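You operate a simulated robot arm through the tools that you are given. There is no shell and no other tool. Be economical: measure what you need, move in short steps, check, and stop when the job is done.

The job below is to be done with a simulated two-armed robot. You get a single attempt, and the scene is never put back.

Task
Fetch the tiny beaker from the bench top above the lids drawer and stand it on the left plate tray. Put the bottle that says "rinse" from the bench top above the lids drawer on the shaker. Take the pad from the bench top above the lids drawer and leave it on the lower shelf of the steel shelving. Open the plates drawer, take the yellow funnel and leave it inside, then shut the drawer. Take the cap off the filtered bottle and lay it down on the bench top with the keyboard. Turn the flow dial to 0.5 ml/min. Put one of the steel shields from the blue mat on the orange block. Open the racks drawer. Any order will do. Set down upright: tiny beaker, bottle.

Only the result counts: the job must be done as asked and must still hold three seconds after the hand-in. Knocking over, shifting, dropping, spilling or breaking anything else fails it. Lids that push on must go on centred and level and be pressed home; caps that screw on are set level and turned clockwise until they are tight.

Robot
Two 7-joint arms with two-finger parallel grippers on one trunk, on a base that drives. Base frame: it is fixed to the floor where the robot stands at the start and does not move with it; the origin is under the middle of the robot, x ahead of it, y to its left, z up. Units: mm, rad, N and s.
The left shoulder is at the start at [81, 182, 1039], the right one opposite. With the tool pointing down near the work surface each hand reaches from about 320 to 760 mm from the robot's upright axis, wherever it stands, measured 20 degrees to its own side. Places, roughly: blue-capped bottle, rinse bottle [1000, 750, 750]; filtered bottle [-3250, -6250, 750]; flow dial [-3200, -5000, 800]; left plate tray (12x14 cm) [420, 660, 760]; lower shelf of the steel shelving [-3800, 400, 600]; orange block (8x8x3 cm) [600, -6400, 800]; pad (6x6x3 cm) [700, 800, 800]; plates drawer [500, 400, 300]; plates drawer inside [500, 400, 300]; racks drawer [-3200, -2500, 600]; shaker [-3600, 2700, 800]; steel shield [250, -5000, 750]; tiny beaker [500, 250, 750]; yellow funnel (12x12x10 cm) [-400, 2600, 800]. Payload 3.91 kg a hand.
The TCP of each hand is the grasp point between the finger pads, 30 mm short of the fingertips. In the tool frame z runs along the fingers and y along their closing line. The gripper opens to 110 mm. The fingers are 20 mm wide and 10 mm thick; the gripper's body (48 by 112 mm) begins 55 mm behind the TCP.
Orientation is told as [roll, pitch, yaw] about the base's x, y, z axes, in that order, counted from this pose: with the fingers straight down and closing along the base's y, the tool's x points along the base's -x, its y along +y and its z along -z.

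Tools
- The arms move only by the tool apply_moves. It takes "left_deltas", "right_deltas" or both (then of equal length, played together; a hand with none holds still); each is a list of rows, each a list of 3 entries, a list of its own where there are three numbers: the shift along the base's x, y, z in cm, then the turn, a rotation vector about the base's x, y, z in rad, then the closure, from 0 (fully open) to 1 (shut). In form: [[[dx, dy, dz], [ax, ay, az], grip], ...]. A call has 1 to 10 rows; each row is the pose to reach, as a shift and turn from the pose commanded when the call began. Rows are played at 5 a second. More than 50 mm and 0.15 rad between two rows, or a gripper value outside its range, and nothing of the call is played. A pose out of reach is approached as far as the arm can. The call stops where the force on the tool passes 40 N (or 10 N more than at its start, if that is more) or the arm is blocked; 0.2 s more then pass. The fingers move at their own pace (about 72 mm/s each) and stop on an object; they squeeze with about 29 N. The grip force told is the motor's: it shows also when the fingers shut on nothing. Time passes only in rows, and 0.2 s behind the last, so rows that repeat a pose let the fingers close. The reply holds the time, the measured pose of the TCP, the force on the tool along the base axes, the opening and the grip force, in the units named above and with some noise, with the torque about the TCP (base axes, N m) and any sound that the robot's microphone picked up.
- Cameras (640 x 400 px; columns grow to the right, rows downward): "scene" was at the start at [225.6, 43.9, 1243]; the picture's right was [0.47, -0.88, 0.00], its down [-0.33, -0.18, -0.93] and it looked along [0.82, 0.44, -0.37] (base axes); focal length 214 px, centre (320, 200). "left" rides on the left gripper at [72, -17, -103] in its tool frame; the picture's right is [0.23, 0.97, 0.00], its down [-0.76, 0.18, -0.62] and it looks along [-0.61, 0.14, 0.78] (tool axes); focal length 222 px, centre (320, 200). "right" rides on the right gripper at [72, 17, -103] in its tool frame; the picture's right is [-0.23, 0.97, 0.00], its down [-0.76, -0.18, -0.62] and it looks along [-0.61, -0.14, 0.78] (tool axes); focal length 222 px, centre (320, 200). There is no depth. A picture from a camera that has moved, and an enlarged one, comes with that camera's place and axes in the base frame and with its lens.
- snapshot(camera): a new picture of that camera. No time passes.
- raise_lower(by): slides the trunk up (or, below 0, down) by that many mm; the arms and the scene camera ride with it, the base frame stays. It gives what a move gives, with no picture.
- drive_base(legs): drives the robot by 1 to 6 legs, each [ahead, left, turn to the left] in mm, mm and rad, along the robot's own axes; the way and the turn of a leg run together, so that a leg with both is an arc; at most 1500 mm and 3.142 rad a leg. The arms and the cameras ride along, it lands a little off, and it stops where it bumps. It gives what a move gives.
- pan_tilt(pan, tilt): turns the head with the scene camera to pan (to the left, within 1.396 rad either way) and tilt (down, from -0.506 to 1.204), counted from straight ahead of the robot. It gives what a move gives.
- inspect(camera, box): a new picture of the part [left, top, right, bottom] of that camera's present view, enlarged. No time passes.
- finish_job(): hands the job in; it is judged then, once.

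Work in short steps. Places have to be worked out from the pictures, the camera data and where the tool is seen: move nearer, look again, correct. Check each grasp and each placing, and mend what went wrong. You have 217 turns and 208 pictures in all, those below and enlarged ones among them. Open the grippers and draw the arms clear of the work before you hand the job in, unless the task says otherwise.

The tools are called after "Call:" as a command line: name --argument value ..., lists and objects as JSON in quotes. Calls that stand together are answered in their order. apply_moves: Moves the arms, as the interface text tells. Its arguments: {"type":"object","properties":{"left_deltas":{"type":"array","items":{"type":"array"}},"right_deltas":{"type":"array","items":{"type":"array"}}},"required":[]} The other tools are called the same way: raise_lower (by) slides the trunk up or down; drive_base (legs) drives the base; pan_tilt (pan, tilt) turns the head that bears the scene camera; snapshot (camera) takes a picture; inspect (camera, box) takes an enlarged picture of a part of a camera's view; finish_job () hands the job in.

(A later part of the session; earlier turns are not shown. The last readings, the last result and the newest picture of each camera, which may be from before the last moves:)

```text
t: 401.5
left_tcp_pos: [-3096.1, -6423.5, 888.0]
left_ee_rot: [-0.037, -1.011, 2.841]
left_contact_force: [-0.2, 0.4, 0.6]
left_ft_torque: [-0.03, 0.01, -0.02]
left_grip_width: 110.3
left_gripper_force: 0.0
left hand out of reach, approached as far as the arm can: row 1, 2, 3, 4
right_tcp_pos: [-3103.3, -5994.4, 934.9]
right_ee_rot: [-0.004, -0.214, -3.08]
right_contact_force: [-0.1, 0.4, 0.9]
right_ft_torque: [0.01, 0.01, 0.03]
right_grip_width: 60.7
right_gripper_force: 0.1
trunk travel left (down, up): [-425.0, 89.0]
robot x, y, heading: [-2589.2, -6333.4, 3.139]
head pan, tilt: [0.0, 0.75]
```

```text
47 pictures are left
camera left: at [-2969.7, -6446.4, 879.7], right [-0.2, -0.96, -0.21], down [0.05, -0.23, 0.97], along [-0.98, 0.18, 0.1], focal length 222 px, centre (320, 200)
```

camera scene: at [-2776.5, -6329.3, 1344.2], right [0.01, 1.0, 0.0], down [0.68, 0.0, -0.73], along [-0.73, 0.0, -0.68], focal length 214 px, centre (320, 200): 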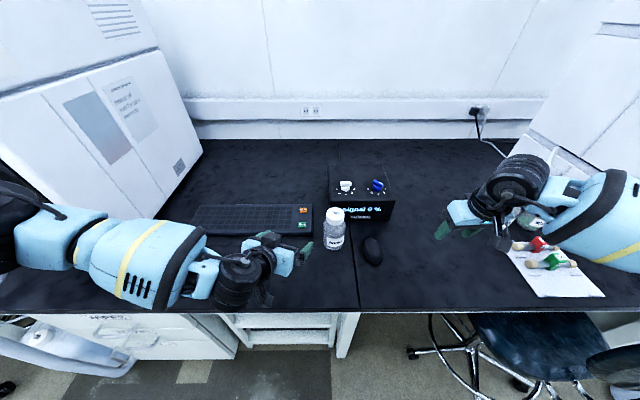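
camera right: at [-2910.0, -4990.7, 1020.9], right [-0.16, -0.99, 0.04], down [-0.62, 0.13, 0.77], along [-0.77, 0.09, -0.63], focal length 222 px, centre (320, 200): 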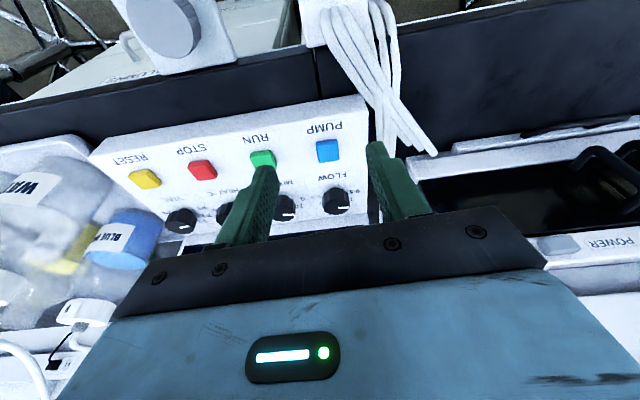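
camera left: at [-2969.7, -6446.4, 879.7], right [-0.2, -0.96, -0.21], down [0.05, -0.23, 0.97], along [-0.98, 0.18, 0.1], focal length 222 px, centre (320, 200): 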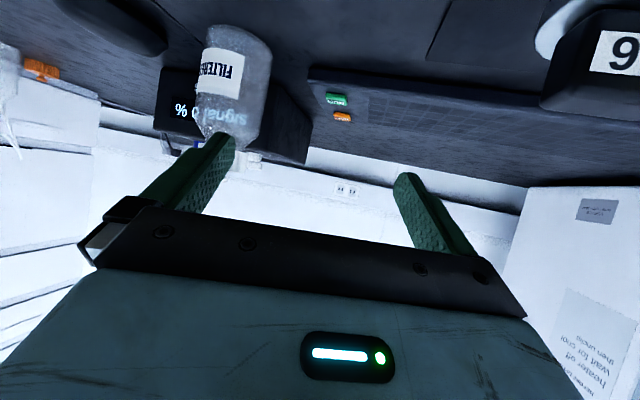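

The arm is too folded there. I back the base 110 mm, take up the final arm posture (relative to the robot), and will then approach by driving forward.

Call:
drive_base --legs '[[-110, 0, 0]]'

Call:
apply_moves --left_deltas '[[[-4, 2, -1], [0, 0, 0], 0], [[-7, 5, -2], [0, 0, 0], 0], [[-8.1, 8.5, -4], [0, 0, 0], 0], [[-8.1, 12, -6.5], [0, 0, 0], 0], [[-8.1, 13.5, -8.3], [0, 0, 0], 0]]'

Call:
snapshot --camera "left"

```text
t: 402.7
left_tcp_pos: [-2983.5, -6422.9, 886.1]
left_ee_rot: [-0.035, -1.011, 2.844]
left_contact_force: [-0.1, -0.9, -0.1]
left_ft_torque: [0.02, 0.01, -0.01]
left_grip_width: 110.3
left_gripper_force: 0.0
right_tcp_pos: [-2992.0, -5995.9, 934.7]
right_ee_rot: [-0.004, -0.214, -3.081]
right_contact_force: [0.8, 0.1, -1.0]
right_ft_torque: [0.0, -0.01, -0.02]
right_grip_width: 60.6
right_gripper_force: 0.1
trunk travel left (down, up): [-425.0, 89.0]
robot x, y, heading: [-2480.0, -6331.9, 3.137]
head pan, tilt: [0.0, 0.75]
```

```text
t: 403.9
left_tcp_pos: [-3038.0, -6426.4, 891.5]
left_ee_rot: [-0.037, -1.011, 2.845]
left_contact_force: [0.0, -0.4, -0.2]
left_ft_torque: [0.0, 0.03, 0.01]
left_grip_width: 109.9
left_gripper_force: 0.1
left hand out of reach, approached as far as the arm can: row 1, 2, 3, 4, 5
right_tcp_pos: [-2993.0, -5995.3, 934.0]
right_ee_rot: [-0.004, -0.213, -3.081]
right_contact_force: [-0.2, -0.2, 0.6]
right_ft_torque: [-0.01, 0.0, 0.01]
right_grip_width: 60.3
right_gripper_force: 0.1
trunk travel left (down, up): [-425.0, 89.0]
robot x, y, heading: [-2478.3, -6330.1, 3.138]
head pan, tilt: [0.0, 0.75]
```

```text
46 pictures are left
camera left: at [-2913.5, -6449.3, 885.3], right [-0.2, -0.96, -0.21], down [0.05, -0.23, 0.97], along [-0.98, 0.18, 0.1], focal length 222 px, centre (320, 200)
```

left: 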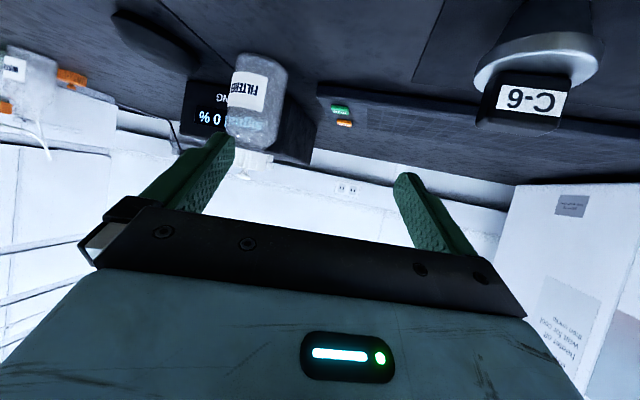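

The wrist seems limited in its inward turn. I turn the left tool back to straight ahead (+0.3 rad about z) while moving inward, and see how far it gets.

Call:
apply_moves --left_deltas '[[[-1, 0, 0], [0, 0, 0.1], 0], [[-2, 1, 0], [0, 0, 0.2], 0], [[-3, 3, -1], [0, 0, 0.3], 0], [[-3, 6, -3], [0, 0, 0.36], 0], [[-3, 9, -5], [0, 0, 0.42], 0], [[-3, 12, -7], [0, 0, 0.48], 0], [[-3, 13.8, -8.6], [0, 0, 0.5], 0]]'

```text
t: 405.5
left_tcp_pos: [-3026.8, -6490.2, 915.1]
left_ee_rot: [-0.039, -1.009, -2.94]
left_contact_force: [-0.1, -0.5, 0.3]
left_ft_torque: [0.03, 0.01, -0.02]
left_grip_width: 110.2
left_gripper_force: 0.0
left hand out of reach, approached as far as the arm can: row 1, 2, 3, 4, 5, 6, 7
right_tcp_pos: [-2992.3, -5995.4, 934.4]
right_ee_rot: [-0.003, -0.212, -3.081]
right_contact_force: [-0.6, -1.3, -0.3]
right_ft_torque: [-0.03, -0.01, 0.0]
right_grip_width: 60.1
right_gripper_force: 0.2
trunk travel left (down, up): [-425.0, 89.0]
robot x, y, heading: [-2480.4, -6333.0, 3.135]
head pan, tilt: [0.0, 0.75]
```

Turning it made things worse; a bottle position more to the left suits the arm better. I bring the right hand inward and upright first, then shift the robot 200 mm to the right so the bottle is about 150 mm left of centre.

Call:
apply_moves --right_deltas '[[[0, -3, 1], [0, -0.05, 0], 0.3], [[0, -6.5, 2], [0, -0.1, -0.02], 0.3], [[0, -10, 3], [0, -0.15, -0.04], 0.3], [[0, -13, 4], [0, -0.2, -0.06], 0.3], [[0, -15.5, 5], [0, -0.21, -0.06], 0.3]]'

Call:
drive_base --legs '[[0, -200, 0]]'

Call:
apply_moves --left_deltas '[[[0, 0, -2], [0, 0, -0.1], 0], [[0, 0, -4], [0, 0, -0.2], 0], [[0, 0, -7], [0, 0, -0.3], 0], [[0, 0, -10], [0, 0, -0.3], 0], [[0, 0, -11], [0, 0, -0.3], 0]]'

Call:
snapshot --camera "left"

```text
t: 406.7
left_tcp_pos: [-3028.3, -6491.3, 913.7]
left_ee_rot: [-0.04, -1.008, -2.939]
left_contact_force: [-0.2, -0.5, 0.2]
left_ft_torque: [-0.01, 0.0, 0.02]
left_grip_width: 109.9
left_gripper_force: 0.0
right_tcp_pos: [-2991.5, -6150.9, 985.2]
right_ee_rot: [0.002, -0.003, 3.14]
right_contact_force: [0.2, 0.0, -0.3]
right_ft_torque: [0.0, 0.03, 0.03]
right_grip_width: 77.0
right_gripper_force: 0.1
trunk travel left (down, up): [-425.0, 89.0]
robot x, y, heading: [-2479.7, -6332.2, 3.134]
head pan, tilt: [0.0, 0.75]
```

```text
t: 409.1
left_tcp_pos: [-3025.9, -6289.1, 913.8]
left_ee_rot: [-0.037, -1.008, -2.941]
left_contact_force: [-0.1, -0.6, 0.5]
left_ft_torque: [-0.02, 0.03, -0.03]
left_grip_width: 109.9
left_gripper_force: 0.1
right_tcp_pos: [-2990.8, -5949.7, 984.7]
right_ee_rot: [0.001, -0.005, 3.14]
right_contact_force: [0.4, 0.1, -0.5]
right_ft_torque: [0.02, 0.0, -0.02]
right_grip_width: 77.2
right_gripper_force: 0.0
trunk travel left (down, up): [-425.0, 89.0]
robot x, y, heading: [-2476.0, -6130.6, 3.13]
head pan, tilt: [0.0, 0.75]
```

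```text
t: 410.3
left_tcp_pos: [-3023.1, -6302.4, 825.1]
left_ee_rot: [-0.036, -1.009, 3.039]
left_contact_force: [0.8, -0.3, -0.3]
left_ft_torque: [0.01, 0.01, 0.01]
left_grip_width: 110.2
left_gripper_force: 0.1
left hand out of reach, approached as far as the arm can: row 4, 5
right_tcp_pos: [-2990.7, -5950.1, 983.4]
right_ee_rot: [0.004, -0.004, 3.14]
right_contact_force: [-0.9, 0.0, 0.1]
right_ft_torque: [0.03, -0.02, -0.03]
right_grip_width: 76.7
right_gripper_force: 0.1
trunk travel left (down, up): [-425.0, 89.0]
robot x, y, heading: [-2478.9, -6130.1, 3.139]
head pan, tilt: [0.0, 0.75]
```

```text
45 pictures are left
camera left: at [-2896.1, -6301.6, 817.8], right [-0.01, -0.98, -0.21], down [0.09, -0.21, 0.97], along [-1.0, -0.01, 0.09], focal length 222 px, centre (320, 200)
```

left: 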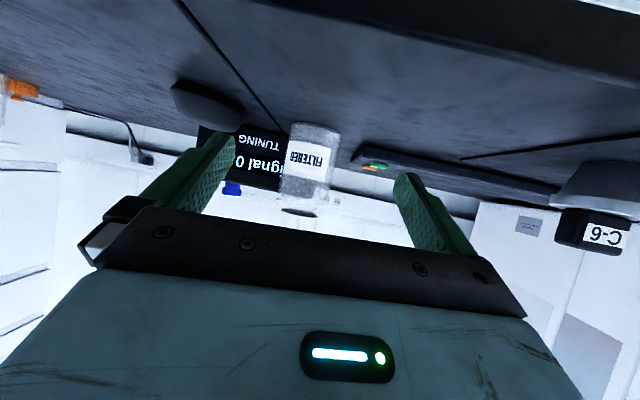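

The left hand now points at the bottle (y≈−6280). I lower the trunk 15 mm, shift 20 mm right and drive 90 mm forward.

Call:
raise_lower --by -15

Call:
drive_base --legs '[[0, -20, 0], [90, 0, 0]]'

Call:
snapshot --camera "left"

```text
t: 410.9
left_tcp_pos: [-3022.8, -6305.6, 812.5]
left_ee_rot: [-0.038, -1.012, 3.042]
left_contact_force: [0.5, 0.0, 0.1]
left_ft_torque: [-0.01, 0.02, -0.03]
left_grip_width: 110.1
left_gripper_force: 0.0
right_tcp_pos: [-2990.4, -5949.3, 969.7]
right_ee_rot: [0.005, -0.007, 3.142]
right_contact_force: [0.4, 0.8, -0.5]
right_ft_torque: [0.01, 0.02, 0.01]
right_grip_width: 76.8
right_gripper_force: 0.1
trunk travel left (down, up): [-410.0, 104.0]
robot x, y, heading: [-2479.9, -6132.9, 3.135]
head pan, tilt: [0.0, 0.75]
```

```text
t: 412.5
left_tcp_pos: [-3114.2, -6283.5, 810.9]
left_ee_rot: [-0.036, -1.011, 3.042]
left_contact_force: [0.1, 0.2, 0.0]
left_ft_torque: [-0.01, -0.04, -0.04]
left_grip_width: 110.3
left_gripper_force: 0.1
right_tcp_pos: [-3081.4, -5928.1, 968.6]
right_ee_rot: [0.002, -0.003, 3.141]
right_contact_force: [-0.7, 0.1, 0.1]
right_ft_torque: [0.0, 0.01, 0.01]
right_grip_width: 76.9
right_gripper_force: 0.1
trunk travel left (down, up): [-410.0, 104.0]
robot x, y, heading: [-2566.1, -6109.9, 3.133]
head pan, tilt: [0.0, 0.75]
```

```text
44 pictures are left
camera left: at [-2986.4, -6282.5, 803.8], right [-0.01, -0.98, -0.21], down [0.09, -0.21, 0.97], along [-1.0, -0.01, 0.09], focal length 222 px, centre (320, 200)
```

left: 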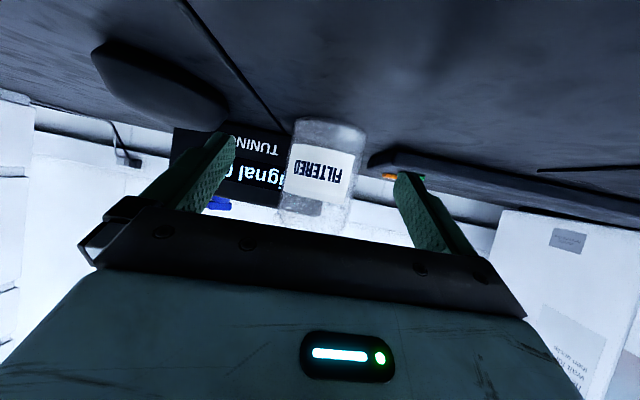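

Aligned (bottle axis ≈ −3193,−6282). I drive the remaining 64 mm and close the left hand on the body.

Call:
drive_base --legs '[[64, 0, 0]]'

Call:
apply_moves --left_deltas '[[[0, 0, 0], [0, 0, 0], 0.3], [[0, 0, 0], [0, 0, 0], 0.6], [[0, 0, 0], [0, 0, 0], 1], [[0, 0, 0], [0, 0, 0], 1], [[0, 0, 0], [0, 0, 0], 1]]'

Call:
pan_tilt --pan 0.2 --tilt 0.75

Call:
snapshot --camera "scene"

```text
t: 413.5
left_tcp_pos: [-3178.1, -6283.9, 810.3]
left_ee_rot: [-0.036, -1.01, 3.042]
left_contact_force: [-0.6, -0.3, -0.1]
left_ft_torque: [-0.01, 0.02, 0.0]
left_grip_width: 110.3
left_gripper_force: 0.0
right_tcp_pos: [-3143.9, -5928.7, 968.3]
right_ee_rot: [0.002, -0.002, 3.14]
right_contact_force: [-0.3, 0.3, -0.1]
right_ft_torque: [0.01, -0.04, 0.0]
right_grip_width: 77.4
right_gripper_force: 0.1
trunk travel left (down, up): [-410.0, 104.0]
robot x, y, heading: [-2630.3, -6109.0, 3.137]
head pan, tilt: [0.0, 0.75]
```

```text
t: 414.7
left_tcp_pos: [-3176.5, -6282.5, 811.4]
left_ee_rot: [-0.037, -1.011, 3.04]
left_contact_force: [-0.3, 0.2, 2.1]
left_ft_torque: [-0.09, 0.08, 0.05]
left_grip_width: 68.6
left_gripper_force: 28.8
right_tcp_pos: [-3143.6, -5927.5, 969.6]
right_ee_rot: [0.002, -0.003, 3.141]
right_contact_force: [0.7, 0.4, -0.6]
right_ft_torque: [-0.03, 0.04, -0.03]
right_grip_width: 77.1
right_gripper_force: 0.1
trunk travel left (down, up): [-410.0, 104.0]
robot x, y, heading: [-2637.5, -6113.3, 3.138]
head pan, tilt: [0.0, 0.75]
```

```text
t: 415.4
left_tcp_pos: [-3176.9, -6283.1, 811.6]
left_ee_rot: [-0.037, -1.012, 3.04]
left_contact_force: [-0.9, 0.5, 5.9]
left_ft_torque: [-0.11, 0.15, -0.01]
left_grip_width: 68.6
left_gripper_force: 29.3
right_tcp_pos: [-3143.5, -5928.9, 970.2]
right_ee_rot: [0.004, -0.004, 3.14]
right_contact_force: [0.2, 0.1, 0.2]
right_ft_torque: [-0.03, -0.01, 0.02]
right_grip_width: 76.9
right_gripper_force: 0.0
trunk travel left (down, up): [-410.0, 104.0]
robot x, y, heading: [-2630.0, -6109.2, 3.134]
head pan, tilt: [0.201, 0.75]
```

```text
43 pictures are left
camera scene: at [-2824.6, -6124.4, 1326.4], right [-0.19, 0.98, 0.0], down [0.67, 0.13, -0.73], along [-0.72, -0.14, -0.68], focal length 214 px, centre (320, 200)
```

scene: 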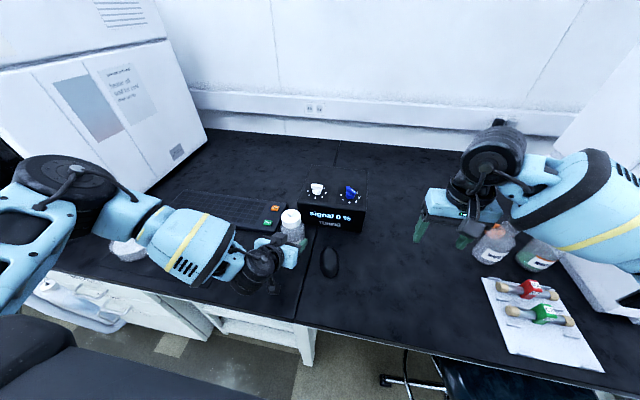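

The bottle is held. I bring the right hand over the cap at (−3191,−6283), staying at z≈970.

Call:
apply_moves --right_deltas '[[[-0.6, -4.4, 0], [0, 0, 0], 0.3], [[-1.2, -8.8, 0], [0, 0, 0], 0.3], [[-1.8, -13.2, 0], [0, 0, 0], 0.3], [[-2.4, -17.6, 0], [0, 0, 0], 0.3], [[-3, -22, 0], [0, 0, 0], 0.3], [[-3.6, -26.4, 0], [0, 0, 0], 0.3], [[-4.2, -30.8, 0], [0, 0, 0], 0.3], [[-4.7, -35.4, 0], [0, 0, 0], 0.3]]'

Call:
snapshot --camera "right"

Call:
inspect --camera "scene" --box '[200, 120, 400, 300]'

```text
t: 417.4
left_tcp_pos: [-3177.0, -6281.0, 811.1]
left_ee_rot: [-0.038, -1.009, 3.04]
left_contact_force: [1.7, -0.5, 1.9]
left_ft_torque: [-0.19, -0.04, 0.03]
left_grip_width: 68.6
left_gripper_force: 28.0
right_tcp_pos: [-3217.8, -6203.8, 964.4]
right_ee_rot: [-0.002, 0.004, 3.053]
right_contact_force: [0.6, -0.5, -0.5]
right_ft_torque: [0.02, -0.02, -0.01]
right_grip_width: 77.0
right_gripper_force: 0.1
right hand out of reach, approached as far as the arm can: row 8
trunk travel left (down, up): [-410.0, 104.0]
robot x, y, heading: [-2631.9, -6107.5, 3.129]
head pan, tilt: [0.201, 0.75]
stopped in row 8 (right hand): the arm was blocked; the commanded pose is now the measured one
```

```text
42 pictures are left
camera right: at [-3146.3, -6228.3, 1068.1], right [-0.31, -0.95, 0.0], down [-0.74, 0.24, 0.62], along [-0.59, 0.2, -0.78], focal length 222 px, centre (320, 200)
```

right: 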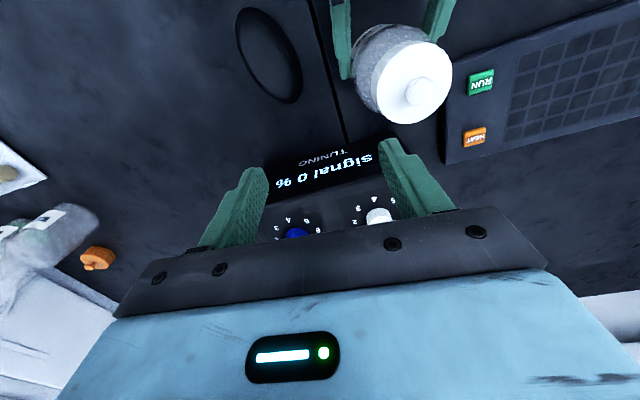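

```text
2.22 times, centred on (300, 210) of scene
camera zoom: at [-2824.8, -6124.7, 1326.2], right [-0.19, 0.98, 0.0], down [0.67, 0.13, -0.73], along [-0.72, -0.14, -0.68], focal length 477 px, centre (364, 178)
```

zoom: 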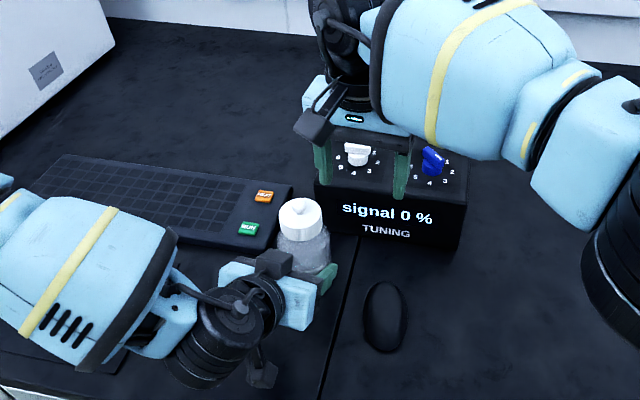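

The right hand stopped at (−3218,−6204); the cap is at (−3194,−6277). I try the remaining path with small steps.

Call:
apply_moves --right_deltas '[[[1.5, -1, 0.5], [0, 0, 0], 0.3], [[2.4, -3, 0.5], [0, 0, 0], 0.3], [[2.4, -5, 0.5], [0, 0, 0], 0.3], [[2.4, -7.4, 0.5], [0, 0, 0], 0.3]]'

Call:
snapshot --camera "right"

```text
t: 418.6
left_tcp_pos: [-3177.4, -6282.5, 811.6]
left_ee_rot: [-0.035, -1.011, 3.04]
left_contact_force: [0.7, -0.4, 0.0]
left_ft_torque: [-0.11, 0.0, 0.05]
left_grip_width: 68.5
left_gripper_force: 29.0
right_tcp_pos: [-3229.9, -6192.0, 971.6]
right_ee_rot: [0.005, 0.002, 2.954]
right_contact_force: [-0.4, -0.1, 0.6]
right_ft_torque: [-0.02, 0.07, -0.03]
right_grip_width: 77.1
right_gripper_force: 0.0
right hand out of reach, approached as far as the arm can: row 3, 4
trunk travel left (down, up): [-410.0, 104.0]
robot x, y, heading: [-2633.9, -6109.7, 3.134]
head pan, tilt: [0.201, 0.75]
stopped in row 4 (right hand): the arm was blocked; the commanded pose is now the measured one
```

```text
40 pictures are left
camera right: at [-3160.5, -6222.3, 1075.2], right [-0.4, -0.91, 0.0], down [-0.72, 0.32, 0.62], along [-0.57, 0.25, -0.78], focal length 222 px, centre (320, 200)
```

right: 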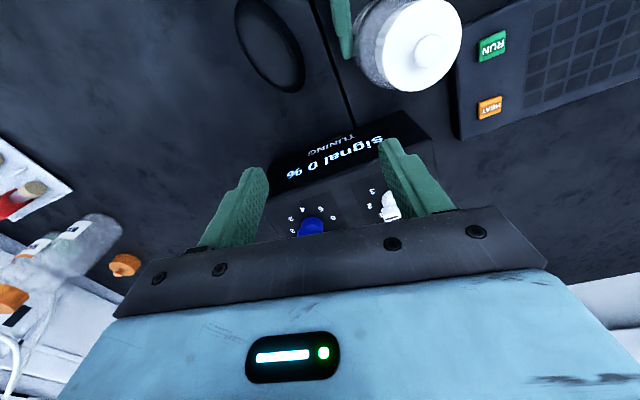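

The wrist is being twisted; the cap is round, so I let the tool yaw follow the forearm (+0.7 rad anticlockwise) while moving in.

Call:
apply_moves --right_deltas '[[[2, 2, 0], [0, 0, 0.13], 0.3], [[3.5, 2, 0], [0, 0, 0.26], 0.3], [[3.5, 1, 0], [0, 0, 0.39], 0.3], [[3.5, 0, 0], [0, 0, 0.52], 0.3], [[3.5, -2.5, 0], [0, 0, 0.65], 0.3], [[3.5, -5, 0], [0, 0, 0.75], 0.3], [[3.5, -7, 0], [0, 0, 0.75], 0.3], [[3.5, -8.7, 0], [0, 0, 0.75], 0.3]]'

Call:
snapshot --camera "right"

```text
t: 420.6
left_tcp_pos: [-3176.9, -6282.9, 811.7]
left_ee_rot: [-0.037, -1.011, 3.041]
left_contact_force: [0.2, -0.3, -0.4]
left_ft_torque: [-0.08, 0.01, 0.01]
left_grip_width: 68.5
left_gripper_force: 29.0
right_tcp_pos: [-3227.0, -6194.8, 972.2]
right_ee_rot: [0.011, 0.002, -2.679]
right_contact_force: [0.6, -0.3, 1.0]
right_ft_torque: [0.01, 0.02, 0.02]
right_grip_width: 77.0
right_gripper_force: 0.0
right hand out of reach, approached as far as the arm can: row 7, 8
trunk travel left (down, up): [-410.0, 104.0]
robot x, y, heading: [-2633.0, -6108.9, 3.135]
head pan, tilt: [0.201, 0.75]
stopped in row 8 (right hand): the arm was blocked; the commanded pose is now the measured one
```

```text
39 pictures are left
camera right: at [-3154.7, -6176.5, 1075.5], right [0.23, -0.97, 0.01], down [-0.76, -0.18, 0.62], along [-0.6, -0.15, -0.78], focal length 222 px, centre (320, 200)
```

right: 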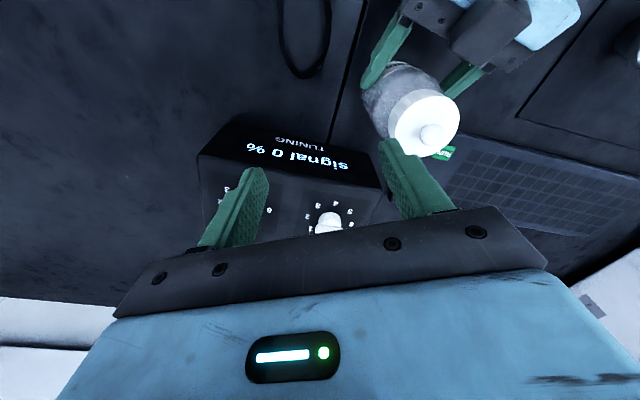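

The cap is just beyond the right arm's reach. I lift the bottle 30 mm with the trunk and bring it 40 mm toward the robot and 40 mm inward with the left arm.

Call:
raise_lower --by 30

Call:
apply_moves --left_deltas '[[[1.5, 1, 0], [0, 0, 0], 1], [[3, 2.5, 0], [0, 0, 0], 1], [[4, 4, 0], [0, 0, 0], 1], [[4.5, 5, 0], [0, 0, 0], 1]]'

Call:
snapshot --camera "left"

```text
t: 421.3
left_tcp_pos: [-3180.4, -6284.0, 852.0]
left_ee_rot: [-0.033, -1.026, 3.039]
left_contact_force: [0.1, -0.1, -3.0]
left_ft_torque: [0.01, -0.06, 0.03]
left_grip_width: 68.8
left_gripper_force: 28.5
right_tcp_pos: [-3251.4, -6156.7, 1006.1]
right_ee_rot: [0.016, -0.006, -2.749]
right_contact_force: [0.7, -0.6, 0.2]
right_ft_torque: [0.0, 0.01, -0.01]
right_grip_width: 76.8
right_gripper_force: 0.1
trunk travel left (down, up): [-440.0, 74.0]
robot x, y, heading: [-2630.9, -6110.4, 3.139]
head pan, tilt: [0.201, 0.75]
```

```text
t: 422.3
left_tcp_pos: [-3134.8, -6261.6, 875.1]
left_ee_rot: [-0.036, -1.027, 3.037]
left_contact_force: [0.8, -0.8, -2.7]
left_ft_torque: [0.0, -0.08, 0.02]
left_grip_width: 68.6
left_gripper_force: 29.5
left hand out of reach, approached as far as the arm can: row 1, 2, 3, 4
right_tcp_pos: [-3248.7, -6156.2, 1001.6]
right_ee_rot: [0.011, 0.0, -2.745]
right_contact_force: [0.2, -0.5, -0.7]
right_ft_torque: [0.01, 0.0, 0.04]
right_grip_width: 77.2
right_gripper_force: 0.0
trunk travel left (down, up): [-440.0, 74.0]
robot x, y, heading: [-2630.4, -6109.8, 3.13]
head pan, tilt: [0.201, 0.75]
```

```text
38 pictures are left
camera left: at [-3008.3, -6259.2, 865.7], right [-0.01, -0.98, -0.21], down [0.11, -0.21, 0.97], along [-0.99, -0.01, 0.11], focal length 222 px, centre (320, 200)
```

left: 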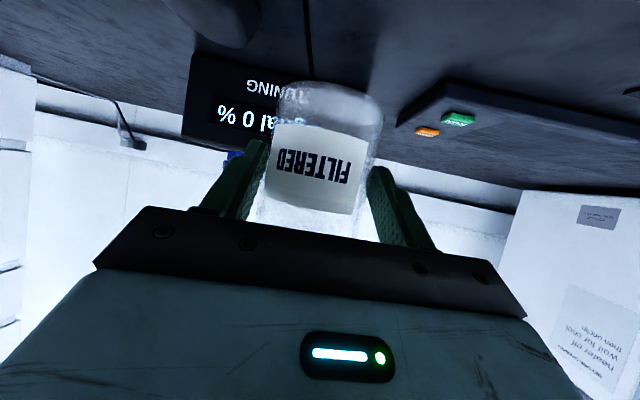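

The bottle is now at about (−3149,−6260), cap around z 932–964. I bring the right hand over it at z≈1015.

Call:
apply_moves --right_deltas '[[[3, -1, 1], [0, 0, 0], 0.3], [[6, -3, 1.5], [0, 0, 0], 0.3], [[9, -6, 1.5], [0, 0, 0], 0.3], [[10, -9, 1.5], [0, 0, 0], 0.3], [[10, -10.4, 1.5], [0, 0, 0], 0.3]]'

Call:
snapshot --camera "right"

Call:
inspect --camera "scene" --box '[220, 100, 400, 280]'

```text
t: 423.7
left_tcp_pos: [-3134.4, -6258.6, 874.2]
left_ee_rot: [-0.036, -1.028, 3.035]
left_contact_force: [-0.6, -0.2, -2.3]
left_ft_torque: [-0.02, -0.05, 0.04]
left_grip_width: 68.6
left_gripper_force: 28.9
right_tcp_pos: [-3160.3, -6243.7, 1015.3]
right_ee_rot: [0.014, 0.004, -2.764]
right_contact_force: [0.2, 0.3, 0.0]
right_ft_torque: [0.02, 0.01, 0.01]
right_grip_width: 76.9
right_gripper_force: 0.0
right hand out of reach, approached as far as the arm can: row 5
trunk travel left (down, up): [-440.0, 74.0]
robot x, y, heading: [-2635.9, -6108.9, 3.131]
head pan, tilt: [0.201, 0.75]
stopped in row 5 (right hand): the arm was blocked; the commanded pose is now the measured one
```

```text
37 pictures are left
camera right: at [-3087.0, -6233.1, 1120.0], right [0.15, -0.99, 0.01], down [-0.78, -0.11, 0.62], along [-0.61, -0.1, -0.79], focal length 222 px, centre (320, 200)
```

right: 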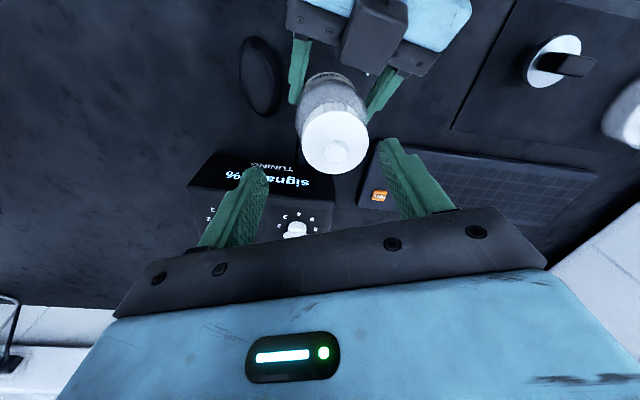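

```text
2.22 times, centred on (310, 190) of scene
camera zoom: at [-2807.6, -6124.4, 1362.6], right [-0.19, 0.98, 0.0], down [0.67, 0.13, -0.73], along [-0.72, -0.14, -0.68], focal length 477 px, centre (342, 222)
```

zoom: 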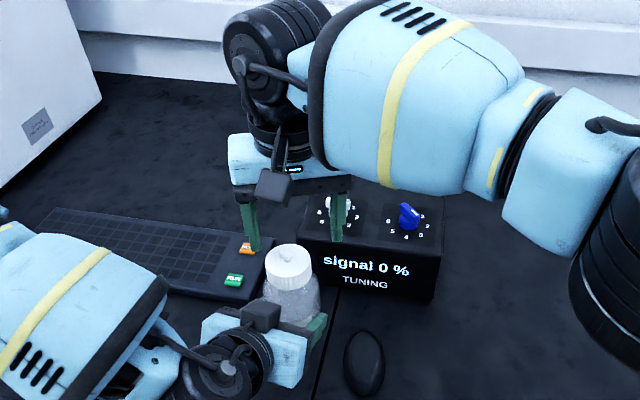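

The cap is 15 mm off the right hand's axis, at (−3150,−6255). I move the bottle with the left hand by (−10,+11) instead.

Call:
apply_moves --left_deltas '[[[-0.5, 0.6, 0], [0, 0, 0], 1], [[-1.0, 1.2, 0], [0, 0, 0], 1], [[-1.0, 1.2, 0], [0, 0, 0], 1]]'

Call:
snapshot --camera "right"

```text
t: 424.5
left_tcp_pos: [-3144.6, -6254.9, 881.3]
left_ee_rot: [-0.037, -1.028, 3.039]
left_contact_force: [-0.1, -0.5, -2.2]
left_ft_torque: [0.03, -0.09, 0.01]
left_grip_width: 68.5
left_gripper_force: 28.3
left hand out of reach, approached as far as the arm can: row 1, 2, 3
right_tcp_pos: [-3160.0, -6245.1, 1015.5]
right_ee_rot: [0.011, 0.001, -2.764]
right_contact_force: [0.8, 1.4, 0.2]
right_ft_torque: [-0.02, -0.02, 0.01]
right_grip_width: 76.7
right_gripper_force: 0.0
trunk travel left (down, up): [-440.0, 74.0]
robot x, y, heading: [-2631.1, -6109.5, 3.135]
head pan, tilt: [0.201, 0.75]
```

```text
35 pictures are left
camera right: at [-3086.5, -6233.7, 1120.2], right [0.15, -0.99, 0.01], down [-0.78, -0.11, 0.62], along [-0.61, -0.1, -0.79], focal length 222 px, centre (320, 200)
```

right: 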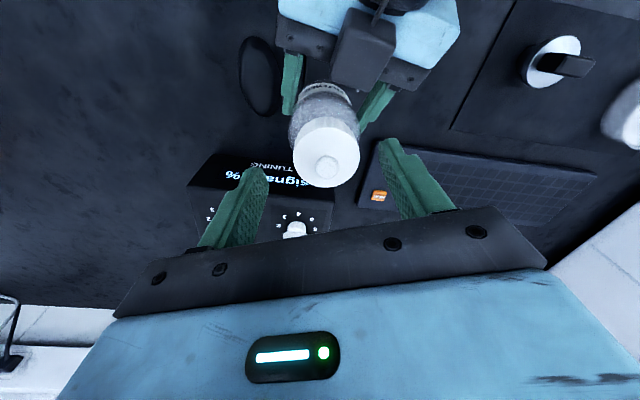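

The cap is now within 6 mm of the right tool axis. I lower the right hand 45 mm over the cap and close.

Call:
apply_moves --right_deltas '[[[0.1, -0.2, -1.5], [0, 0, 0], 0.3], [[0.2, -0.4, -3], [0, 0, 0], 0.3], [[0.2, -0.4, -4.5], [0, 0, 0], 0.3]]'

Call:
snapshot --camera "right"

Call:
inspect --camera "scene" --box '[260, 140, 380, 280]'

```text
t: 425.3
left_tcp_pos: [-3144.5, -6255.2, 880.1]
left_ee_rot: [-0.036, -1.029, 3.039]
left_contact_force: [0.1, -0.2, -2.9]
left_ft_torque: [-0.02, -0.05, 0.02]
left_grip_width: 68.5
left_gripper_force: 29.2
right_tcp_pos: [-3158.3, -6249.8, 972.3]
right_ee_rot: [0.013, 0.003, -2.767]
right_contact_force: [0.2, -0.6, 0.9]
right_ft_torque: [0.01, 0.0, 0.02]
right_grip_width: 77.2
right_gripper_force: 0.1
trunk travel left (down, up): [-440.0, 74.0]
robot x, y, heading: [-2629.1, -6112.7, 3.137]
head pan, tilt: [0.201, 0.75]
```

```text
34 pictures are left
camera right: at [-3084.1, -6238.2, 1075.4], right [0.15, -0.99, 0.01], down [-0.78, -0.11, 0.62], along [-0.61, -0.1, -0.79], focal length 222 px, centre (320, 200)
```

right: 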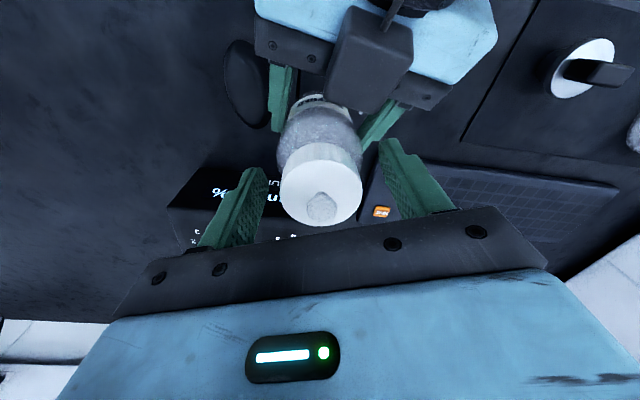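

```text
2.86 times, centred on (320, 210) of scene
camera zoom: at [-2807.5, -6124.7, 1362.6], right [-0.19, 0.98, 0.0], down [0.67, 0.13, -0.73], along [-0.72, -0.14, -0.68], focal length 613 px, centre (320, 171)
```

zoom: 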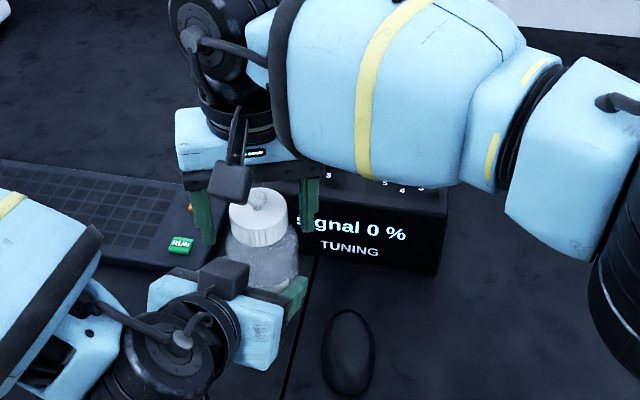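

The cap sits between the fingers. I pre-turn the open hand 0.65 rad clockwise, then close on the cap.

Call:
apply_moves --right_deltas '[[[0, 0, 0], [0, 0, -0.13], 0.3], [[0, 0, 0], [0, 0, -0.26], 0.3], [[0, 0, 0], [0, 0, -0.39], 0.3], [[0, 0, 0], [0, 0, -0.52], 0.3], [[0, 0, 0], [0, 0, -0.65], 0.3], [[0, 0, 0], [0, 0, -0.65], 0.7], [[0, 0, 0], [0, 0, -0.65], 1], [[0, 0, 0], [0, 0, -0.65], 1]]'

Call:
apply_moves --right_deltas '[[[0, 0, 0], [0, 0, 0.14], 1], [[0, 0, 0], [0, 0, 0.28], 1], [[0, 0, 0], [0, 0, 0.42], 1], [[0, 0, 0], [0, 0, 0.56], 1], [[0, 0, 0], [0, 0, 0.7], 1], [[0, 0, 0], [0, 0, 0.84], 1], [[0, 0, 0.1], [0, 0, 0.98], 1], [[0, 0, 0.1], [0, 0, 1.12], 1], [[0, 0, 0.1], [0, 0, 1.26], 1]]'

Call:
snapshot --camera "right"

```text
t: 427.1
left_tcp_pos: [-3145.3, -6253.2, 881.4]
left_ee_rot: [-0.037, -1.028, 3.034]
left_contact_force: [3.6, 10.2, 0.4]
left_ft_torque: [-0.84, 0.33, -0.24]
left_grip_width: 68.7
left_gripper_force: 28.8
right_tcp_pos: [-3155.9, -6252.8, 971.9]
right_ee_rot: [0.013, 0.001, 2.874]
right_contact_force: [-4.4, -10.7, -1.6]
right_ft_torque: [-0.14, 0.03, 0.11]
right_grip_width: 50.3
right_gripper_force: 29.4
trunk travel left (down, up): [-440.0, 74.0]
robot x, y, heading: [-2633.8, -6109.5, 3.134]
head pan, tilt: [0.201, 0.75]
heard: snap
```

```text
t: 429.1
left_tcp_pos: [-3145.3, -6255.6, 879.8]
left_ee_rot: [-0.034, -1.025, 3.039]
left_contact_force: [3.5, -13.8, -4.0]
left_ft_torque: [0.77, 0.09, 0.34]
left_grip_width: 68.7
left_gripper_force: 28.5
right_tcp_pos: [-3160.3, -6246.4, 971.3]
right_ee_rot: [0.01, 0.006, -2.228]
right_contact_force: [-3.1, 13.7, 1.7]
right_ft_torque: [0.42, 0.15, -0.16]
right_grip_width: 50.2
right_gripper_force: 28.8
right hand out of reach, approached as far as the arm can: row 9
trunk travel left (down, up): [-440.0, 74.0]
robot x, y, heading: [-2630.4, -6109.1, 3.138]
head pan, tilt: [0.201, 0.75]
```

```text
32 pictures are left
camera right: at [-3102.9, -6199.1, 1075.6], right [0.63, -0.77, 0.01], down [-0.61, -0.49, 0.62], along [-0.47, -0.4, -0.79], focal length 222 px, centre (320, 200)
```

right: 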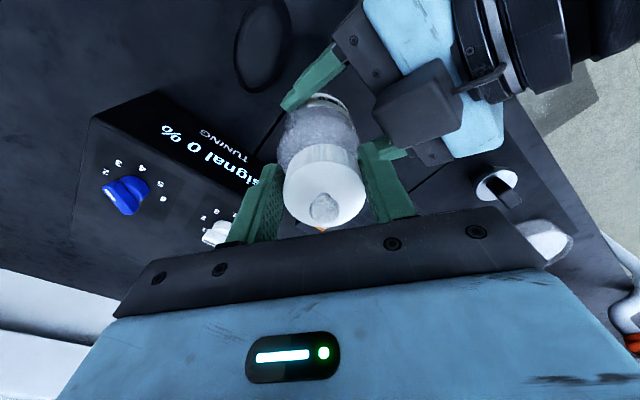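

A "snap" was heard as I gripped — perhaps the cap came loose. I try lifting the cap straight up.

Call:
apply_moves --right_deltas '[[[0, 0, 0.5], [0, 0, 0], 1], [[0, 0, 1.2], [0, 0, 0], 1], [[0, 0, 2.2], [0, 0, 0], 1], [[0, 0, 3.5], [0, 0, 0], 1]]'

Call:
inspect --camera "scene" --box '[240, 120, 380, 280]'

```text
t: 430.1
left_tcp_pos: [-3143.9, -6254.6, 879.7]
left_ee_rot: [-0.037, -1.027, 3.035]
left_contact_force: [-0.3, 0.8, -1.9]
left_ft_torque: [-0.01, -0.06, -0.01]
left_grip_width: 68.4
left_gripper_force: 29.2
right_tcp_pos: [-3161.5, -6242.9, 1003.3]
right_ee_rot: [0.022, 0.008, -2.237]
right_contact_force: [0.7, 1.0, 0.2]
right_ft_torque: [0.01, 0.01, 0.05]
right_grip_width: 49.9
right_gripper_force: 28.8
trunk travel left (down, up): [-440.0, 74.0]
robot x, y, heading: [-2635.0, -6109.8, 3.138]
head pan, tilt: [0.201, 0.75]
```

```text
2.50 times, centred on (310, 200) of scene
camera zoom: at [-2807.3, -6124.5, 1362.7], right [-0.19, 0.98, 0.0], down [0.67, 0.13, -0.73], along [-0.72, -0.14, -0.68], focal length 536 px, centre (345, 200)
```

zoom: 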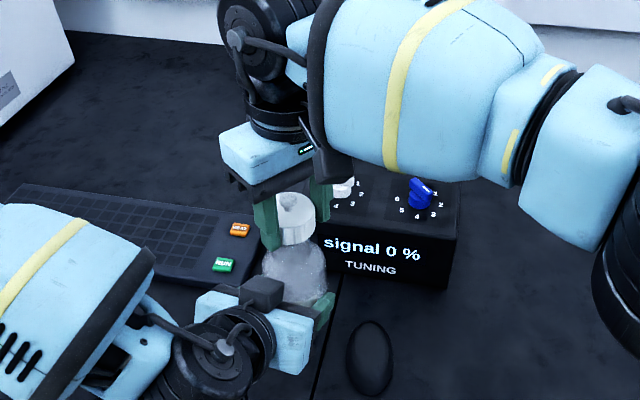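

The cap is off, held in the right hand. I move it up and away, then bring the bottle back over its old place.

Call:
apply_moves --right_deltas '[[[0.5, 1, 2], [0, 0, 0], 1], [[1, 4, 3.5], [0, 0, 0], 1], [[1.5, 8, 4], [0, 0, 0], 1], [[2, 12, 4], [0, 0, 0], 1], [[2, 12, 4], [0, 0, 0], 1]]' --left_deltas '[[[0, 0, 0], [0, 0, 0], 1], [[-1, -0.8, 0], [0, 0, 0], 1], [[-2.2, -1.8, -1], [0, 0, 0], 1], [[-3.3, -2.8, -2.5], [0, 0, 0], 1], [[-3.3, -2.8, -3.8], [0, 0.016, 0], 1]]'

Call:
raise_lower --by -25

Call:
snapshot --camera "left"

```text
t: 431.3
left_tcp_pos: [-3176.3, -6290.7, 847.9]
left_ee_rot: [-0.037, -1.043, 3.037]
left_contact_force: [-0.1, 0.2, -1.9]
left_ft_torque: [-0.01, -0.04, 0.0]
left_grip_width: 68.2
left_gripper_force: 29.2
left hand out of reach, approached as far as the arm can: row 5
right_tcp_pos: [-3136.8, -6132.2, 1046.4]
right_ee_rot: [0.012, 0.002, -2.219]
right_contact_force: [0.7, -0.8, -0.4]
right_ft_torque: [0.01, -0.01, 0.0]
right_grip_width: 50.1
right_gripper_force: 29.4
trunk travel left (down, up): [-440.0, 74.0]
robot x, y, heading: [-2632.2, -6110.4, 3.135]
head pan, tilt: [0.201, 0.75]
```

```text
t: 432.1
left_tcp_pos: [-3177.2, -6289.4, 822.9]
left_ee_rot: [-0.03, -1.046, 3.034]
left_contact_force: [-0.5, -0.1, -1.4]
left_ft_torque: [0.0, -0.05, 0.02]
left_grip_width: 68.1
left_gripper_force: 29.0
right_tcp_pos: [-3137.0, -6130.7, 1022.7]
right_ee_rot: [0.013, 0.001, -2.219]
right_contact_force: [-0.3, 0.0, -0.3]
right_ft_torque: [-0.02, 0.01, 0.0]
right_grip_width: 49.8
right_gripper_force: 28.7
trunk travel left (down, up): [-415.0, 99.0]
robot x, y, heading: [-2631.0, -6105.9, 3.134]
head pan, tilt: [0.201, 0.75]
```

```text
30 pictures are left
camera left: at [-3049.9, -6287.9, 812.3], right [-0.02, -0.98, -0.21], down [0.13, -0.21, 0.97], along [-0.99, -0.01, 0.13], focal length 222 px, centre (320, 200)
```

left: 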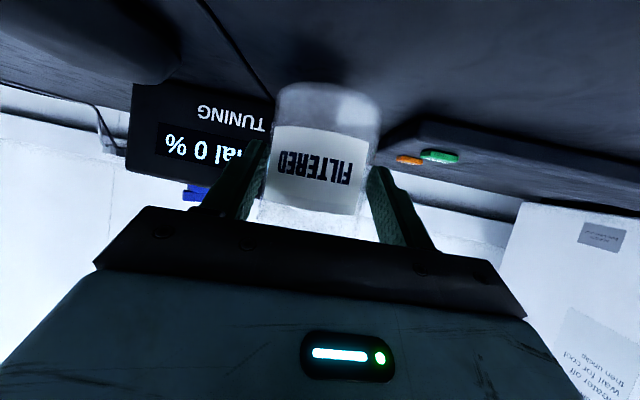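

I correct the small tilt (−0.035 about y) and offset, then lower to contact.

Call:
apply_moves --left_deltas '[[[0, 0.3, 0], [0, -0.035, 0], 1], [[0, 0.6, 0], [0, -0.035, 0], 1]]'

Call:
raise_lower --by -7

Call:
raise_lower --by -4

```text
t: 432.6
left_tcp_pos: [-3176.6, -6283.1, 822.9]
left_ee_rot: [-0.04, -1.009, 3.04]
left_contact_force: [-0.1, 0.2, -1.3]
left_ft_torque: [-0.03, -0.05, 0.03]
left_grip_width: 68.0
left_gripper_force: 29.3
right_tcp_pos: [-3136.5, -6131.9, 1022.2]
right_ee_rot: [0.013, 0.001, -2.221]
right_contact_force: [-0.4, 0.0, 0.3]
right_ft_torque: [0.01, -0.02, 0.01]
right_grip_width: 49.9
right_gripper_force: 28.6
trunk travel left (down, up): [-415.0, 99.0]
robot x, y, heading: [-2636.5, -6109.3, 3.134]
head pan, tilt: [0.201, 0.75]
```

```text
t: 433.2
left_tcp_pos: [-3175.6, -6282.5, 817.7]
left_ee_rot: [-0.039, -1.008, 3.039]
left_contact_force: [-0.5, -0.3, -1.2]
left_ft_torque: [-0.02, -0.03, 0.0]
left_grip_width: 68.2
left_gripper_force: 28.5
right_tcp_pos: [-3136.8, -6131.4, 1014.3]
right_ee_rot: [0.013, 0.003, -2.22]
right_contact_force: [-0.9, 0.3, -0.5]
right_ft_torque: [-0.03, -0.01, 0.05]
right_grip_width: 49.9
right_gripper_force: 28.9
trunk travel left (down, up): [-408.0, 106.0]
robot x, y, heading: [-2631.8, -6110.9, 3.136]
head pan, tilt: [0.201, 0.75]
```

```text
t: 433.7
left_tcp_pos: [-3177.2, -6283.7, 812.1]
left_ee_rot: [-0.042, -1.009, 3.039]
left_contact_force: [0.6, 0.2, -1.7]
left_ft_torque: [-0.01, -0.04, -0.04]
left_grip_width: 68.3
left_gripper_force: 29.0
right_tcp_pos: [-3136.7, -6131.6, 1011.4]
right_ee_rot: [0.013, 0.002, -2.219]
right_contact_force: [-0.1, 0.6, 0.6]
right_ft_torque: [0.0, 0.01, 0.01]
right_grip_width: 49.8
right_gripper_force: 28.7
trunk travel left (down, up): [-404.0, 110.0]
robot x, y, heading: [-2632.1, -6107.8, 3.136]
head pan, tilt: [0.201, 0.75]
```

Call:
raise_lower --by -3

Call:
raise_lower --by -2

```text
t: 434.3
left_tcp_pos: [-3176.1, -6282.1, 811.2]
left_ee_rot: [-0.038, -1.011, 3.04]
left_contact_force: [1.7, 0.9, 8.3]
left_ft_torque: [-0.3, 0.05, 0.04]
left_grip_width: 68.2
left_gripper_force: 28.9
right_tcp_pos: [-3135.9, -6130.6, 1009.1]
right_ee_rot: [0.012, 0.003, -2.221]
right_contact_force: [-0.3, -0.8, 0.5]
right_ft_torque: [0.0, -0.01, 0.01]
right_grip_width: 49.7
right_gripper_force: 29.0
trunk travel left (down, up): [-401.0, 113.0]
robot x, y, heading: [-2634.6, -6110.6, 3.136]
head pan, tilt: [0.201, 0.75]
```

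```text
t: 434.8
left_tcp_pos: [-3176.9, -6282.1, 808.5]
left_ee_rot: [-0.038, -1.015, 3.04]
left_contact_force: [0.1, 1.5, 18.4]
left_ft_torque: [-0.43, 0.09, 0.04]
left_grip_width: 68.2
left_gripper_force: 29.3
right_tcp_pos: [-3134.5, -6130.9, 1006.8]
right_ee_rot: [0.014, 0.001, -2.219]
right_contact_force: [-0.2, 0.6, -0.6]
right_ft_torque: [0.0, -0.02, 0.03]
right_grip_width: 49.9
right_gripper_force: 28.6
trunk travel left (down, up): [-399.0, 115.0]
robot x, y, heading: [-2634.2, -6106.8, 3.13]
head pan, tilt: [0.201, 0.75]
```

The bottle is back on the bench. I open the left hand, back straight away, and lift the left hand.

Call:
apply_moves --left_deltas '[[[0, 0, 0.2], [0, 0, 0], 0.6], [[0, 0, 0.2], [0, 0, 0], 0.3], [[0, 0, 0.2], [0, 0, 0], 0], [[0, 0, 0.2], [0, 0, 0], 0]]'

Call:
drive_base --legs '[[-150, 0, 0]]'

Call:
apply_moves --left_deltas '[[[0, -1, 4], [0, 0, 0], 0], [[0, -2, 8], [0, 0, 0], 0], [[0, -3, 12], [0, 0, 0], 0], [[0, -4, 16], [0, 0, 0], 0], [[0, -5, 19], [0, 0, 0], 0]]'

Call:
drive_base --legs '[[0, 265, 0], [90, 0, 0]]'

Call:
snapshot --camera "scene"

```text
t: 435.8
left_tcp_pos: [-3176.9, -6282.9, 808.1]
left_ee_rot: [-0.038, -1.008, 3.041]
left_contact_force: [0.7, 0.6, -0.5]
left_ft_torque: [-0.01, -0.03, 0.0]
left_grip_width: 110.1
left_gripper_force: 0.0
right_tcp_pos: [-3136.5, -6129.9, 1006.0]
right_ee_rot: [0.013, 0.001, -2.22]
right_contact_force: [0.5, -0.4, -0.1]
right_ft_torque: [0.03, 0.0, 0.01]
right_grip_width: 49.6
right_gripper_force: 28.9
trunk travel left (down, up): [-399.0, 115.0]
robot x, y, heading: [-2634.4, -6107.6, 3.134]
head pan, tilt: [0.201, 0.75]
```

```text
t: 437.1
left_tcp_pos: [-3027.2, -6284.2, 809.2]
left_ee_rot: [-0.038, -1.008, 3.041]
left_contact_force: [1.1, -0.4, -0.1]
left_ft_torque: [0.0, -0.03, 0.03]
left_grip_width: 109.9
left_gripper_force: 0.0
right_tcp_pos: [-2986.3, -6134.1, 1007.5]
right_ee_rot: [0.012, 0.003, -2.217]
right_contact_force: [0.7, 0.1, -0.2]
right_ft_torque: [-0.01, 0.03, 0.03]
right_grip_width: 49.7
right_gripper_force: 29.4
trunk travel left (down, up): [-399.0, 115.0]
robot x, y, heading: [-2486.8, -6112.0, 3.133]
head pan, tilt: [0.201, 0.75]
```

```text
t: 438.4
left_tcp_pos: [-3028.3, -6334.5, 998.3]
left_ee_rot: [-0.037, -1.009, 3.043]
left_contact_force: [0.2, -0.2, 0.0]
left_ft_torque: [-0.03, 0.0, 0.05]
left_grip_width: 109.9
left_gripper_force: 0.1
right_tcp_pos: [-2985.8, -6132.9, 1007.0]
right_ee_rot: [0.013, 0.002, -2.218]
right_contact_force: [0.8, 1.2, -0.5]
right_ft_torque: [0.02, 0.0, 0.0]
right_grip_width: 49.6
right_gripper_force: 28.5
trunk travel left (down, up): [-399.0, 115.0]
robot x, y, heading: [-2485.6, -6111.3, 3.139]
head pan, tilt: [0.201, 0.75]
```

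```text
t: 442.0
left_tcp_pos: [-3121.3, -6595.5, 997.6]
left_ee_rot: [-0.039, -1.008, 3.041]
left_contact_force: [0.6, -0.1, -1.3]
left_ft_torque: [0.01, 0.02, 0.01]
left_grip_width: 110.1
left_gripper_force: 0.0
right_tcp_pos: [-3078.3, -6395.9, 1006.3]
right_ee_rot: [0.017, 0.002, -2.221]
right_contact_force: [-0.7, -0.6, -0.3]
right_ft_torque: [0.01, -0.01, -0.02]
right_grip_width: 49.7
right_gripper_force: 29.2
trunk travel left (down, up): [-399.0, 115.0]
robot x, y, heading: [-2573.0, -6373.4, 3.133]
head pan, tilt: [0.201, 0.75]
```

```text
29 pictures are left
camera scene: at [-2772.3, -6388.7, 1313.5], right [-0.19, 0.98, 0.0], down [0.67, 0.13, -0.73], along [-0.72, -0.14, -0.68], focal length 214 px, centre (320, 200)
```

scene: 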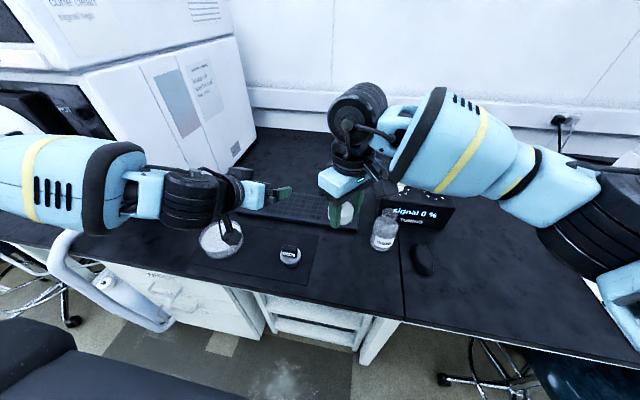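

The bottle stands open in its place. The free spot below the right hand at (−3078,−6396) is between mat and bottle; I lower the cap there.

Call:
apply_moves --right_deltas '[[[0, 0, -4], [0, 0, 0], 1], [[0, 0, -8], [0, 0, 0], 1], [[0, 0, -12], [0, 0, 0], 1], [[0, 0, -16], [0, 0, 0], 1], [[0, 0, -19.5], [0, 0, 0], 1]]'

Call:
snapshot --camera "right"

```text
t: 443.2
left_tcp_pos: [-3119.6, -6595.9, 998.3]
left_ee_rot: [-0.037, -1.008, 3.037]
left_contact_force: [-0.1, 0.0, 0.7]
left_ft_torque: [0.0, -0.01, -0.01]
left_grip_width: 110.3
left_gripper_force: 0.0
right_tcp_pos: [-3076.3, -6397.4, 812.5]
right_ee_rot: [0.012, 0.001, -2.222]
right_contact_force: [-0.1, -0.7, -1.2]
right_ft_torque: [-0.01, -0.03, -0.02]
right_grip_width: 49.4
right_gripper_force: 29.4
trunk travel left (down, up): [-399.0, 115.0]
robot x, y, heading: [-2574.5, -6372.4, 3.132]
head pan, tilt: [0.201, 0.75]
```

```text
28 pictures are left
camera right: at [-3020.4, -6349.3, 916.9], right [0.64, -0.77, 0.01], down [-0.61, -0.49, 0.62], along [-0.47, -0.4, -0.78], focal length 222 px, centre (320, 200)
```

right: 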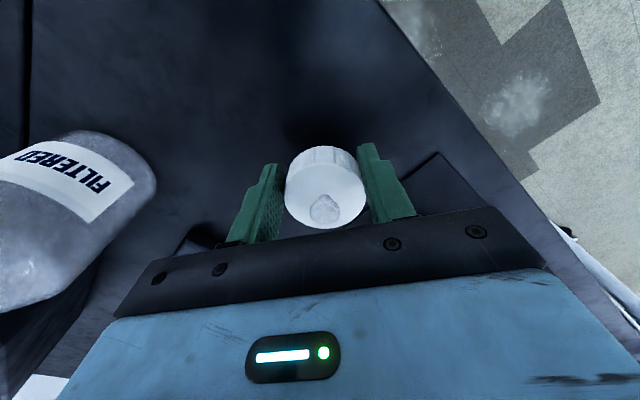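

Space is clear. I lower in small steps to contact.

Call:
apply_moves --right_deltas '[[[0, 0, -0.5], [0, 0, 0], 1], [[0, 0, -1], [0, 0, 0], 1], [[0, 0, -1.4], [0, 0, 0], 1]]'

Call:
apply_moves --right_deltas '[[[0, 0, -0.3], [0, 0, 0], 1], [[0, 0, -0.6], [0, 0, 0], 1], [[0, 0, -0.9], [0, 0, 0], 1]]'

```text
t: 444.0
left_tcp_pos: [-3120.0, -6596.3, 997.5]
left_ee_rot: [-0.037, -1.009, 3.038]
left_contact_force: [0.1, -0.4, -1.0]
left_ft_torque: [-0.03, 0.01, -0.01]
left_grip_width: 109.9
left_gripper_force: 0.0
right_tcp_pos: [-3077.4, -6394.4, 798.1]
right_ee_rot: [0.012, 0.002, -2.222]
right_contact_force: [-0.7, 0.5, 0.1]
right_ft_torque: [-0.01, -0.02, 0.0]
right_grip_width: 49.5
right_gripper_force: 29.1
trunk travel left (down, up): [-399.0, 115.0]
robot x, y, heading: [-2577.9, -6368.3, 3.133]
head pan, tilt: [0.201, 0.75]
```

```text
t: 444.8
left_tcp_pos: [-3120.3, -6596.1, 998.7]
left_ee_rot: [-0.04, -1.007, 3.039]
left_contact_force: [0.6, -0.6, -0.4]
left_ft_torque: [0.02, -0.01, 0.0]
left_grip_width: 110.1
left_gripper_force: 0.0
right_tcp_pos: [-3078.7, -6394.8, 788.7]
right_ee_rot: [0.013, 0.002, -2.223]
right_contact_force: [-0.6, -0.3, -0.2]
right_ft_torque: [0.01, 0.01, 0.0]
right_grip_width: 49.2
right_gripper_force: 29.1
trunk travel left (down, up): [-399.0, 115.0]
robot x, y, heading: [-2573.6, -6376.2, 3.135]
head pan, tilt: [0.201, 0.75]
```

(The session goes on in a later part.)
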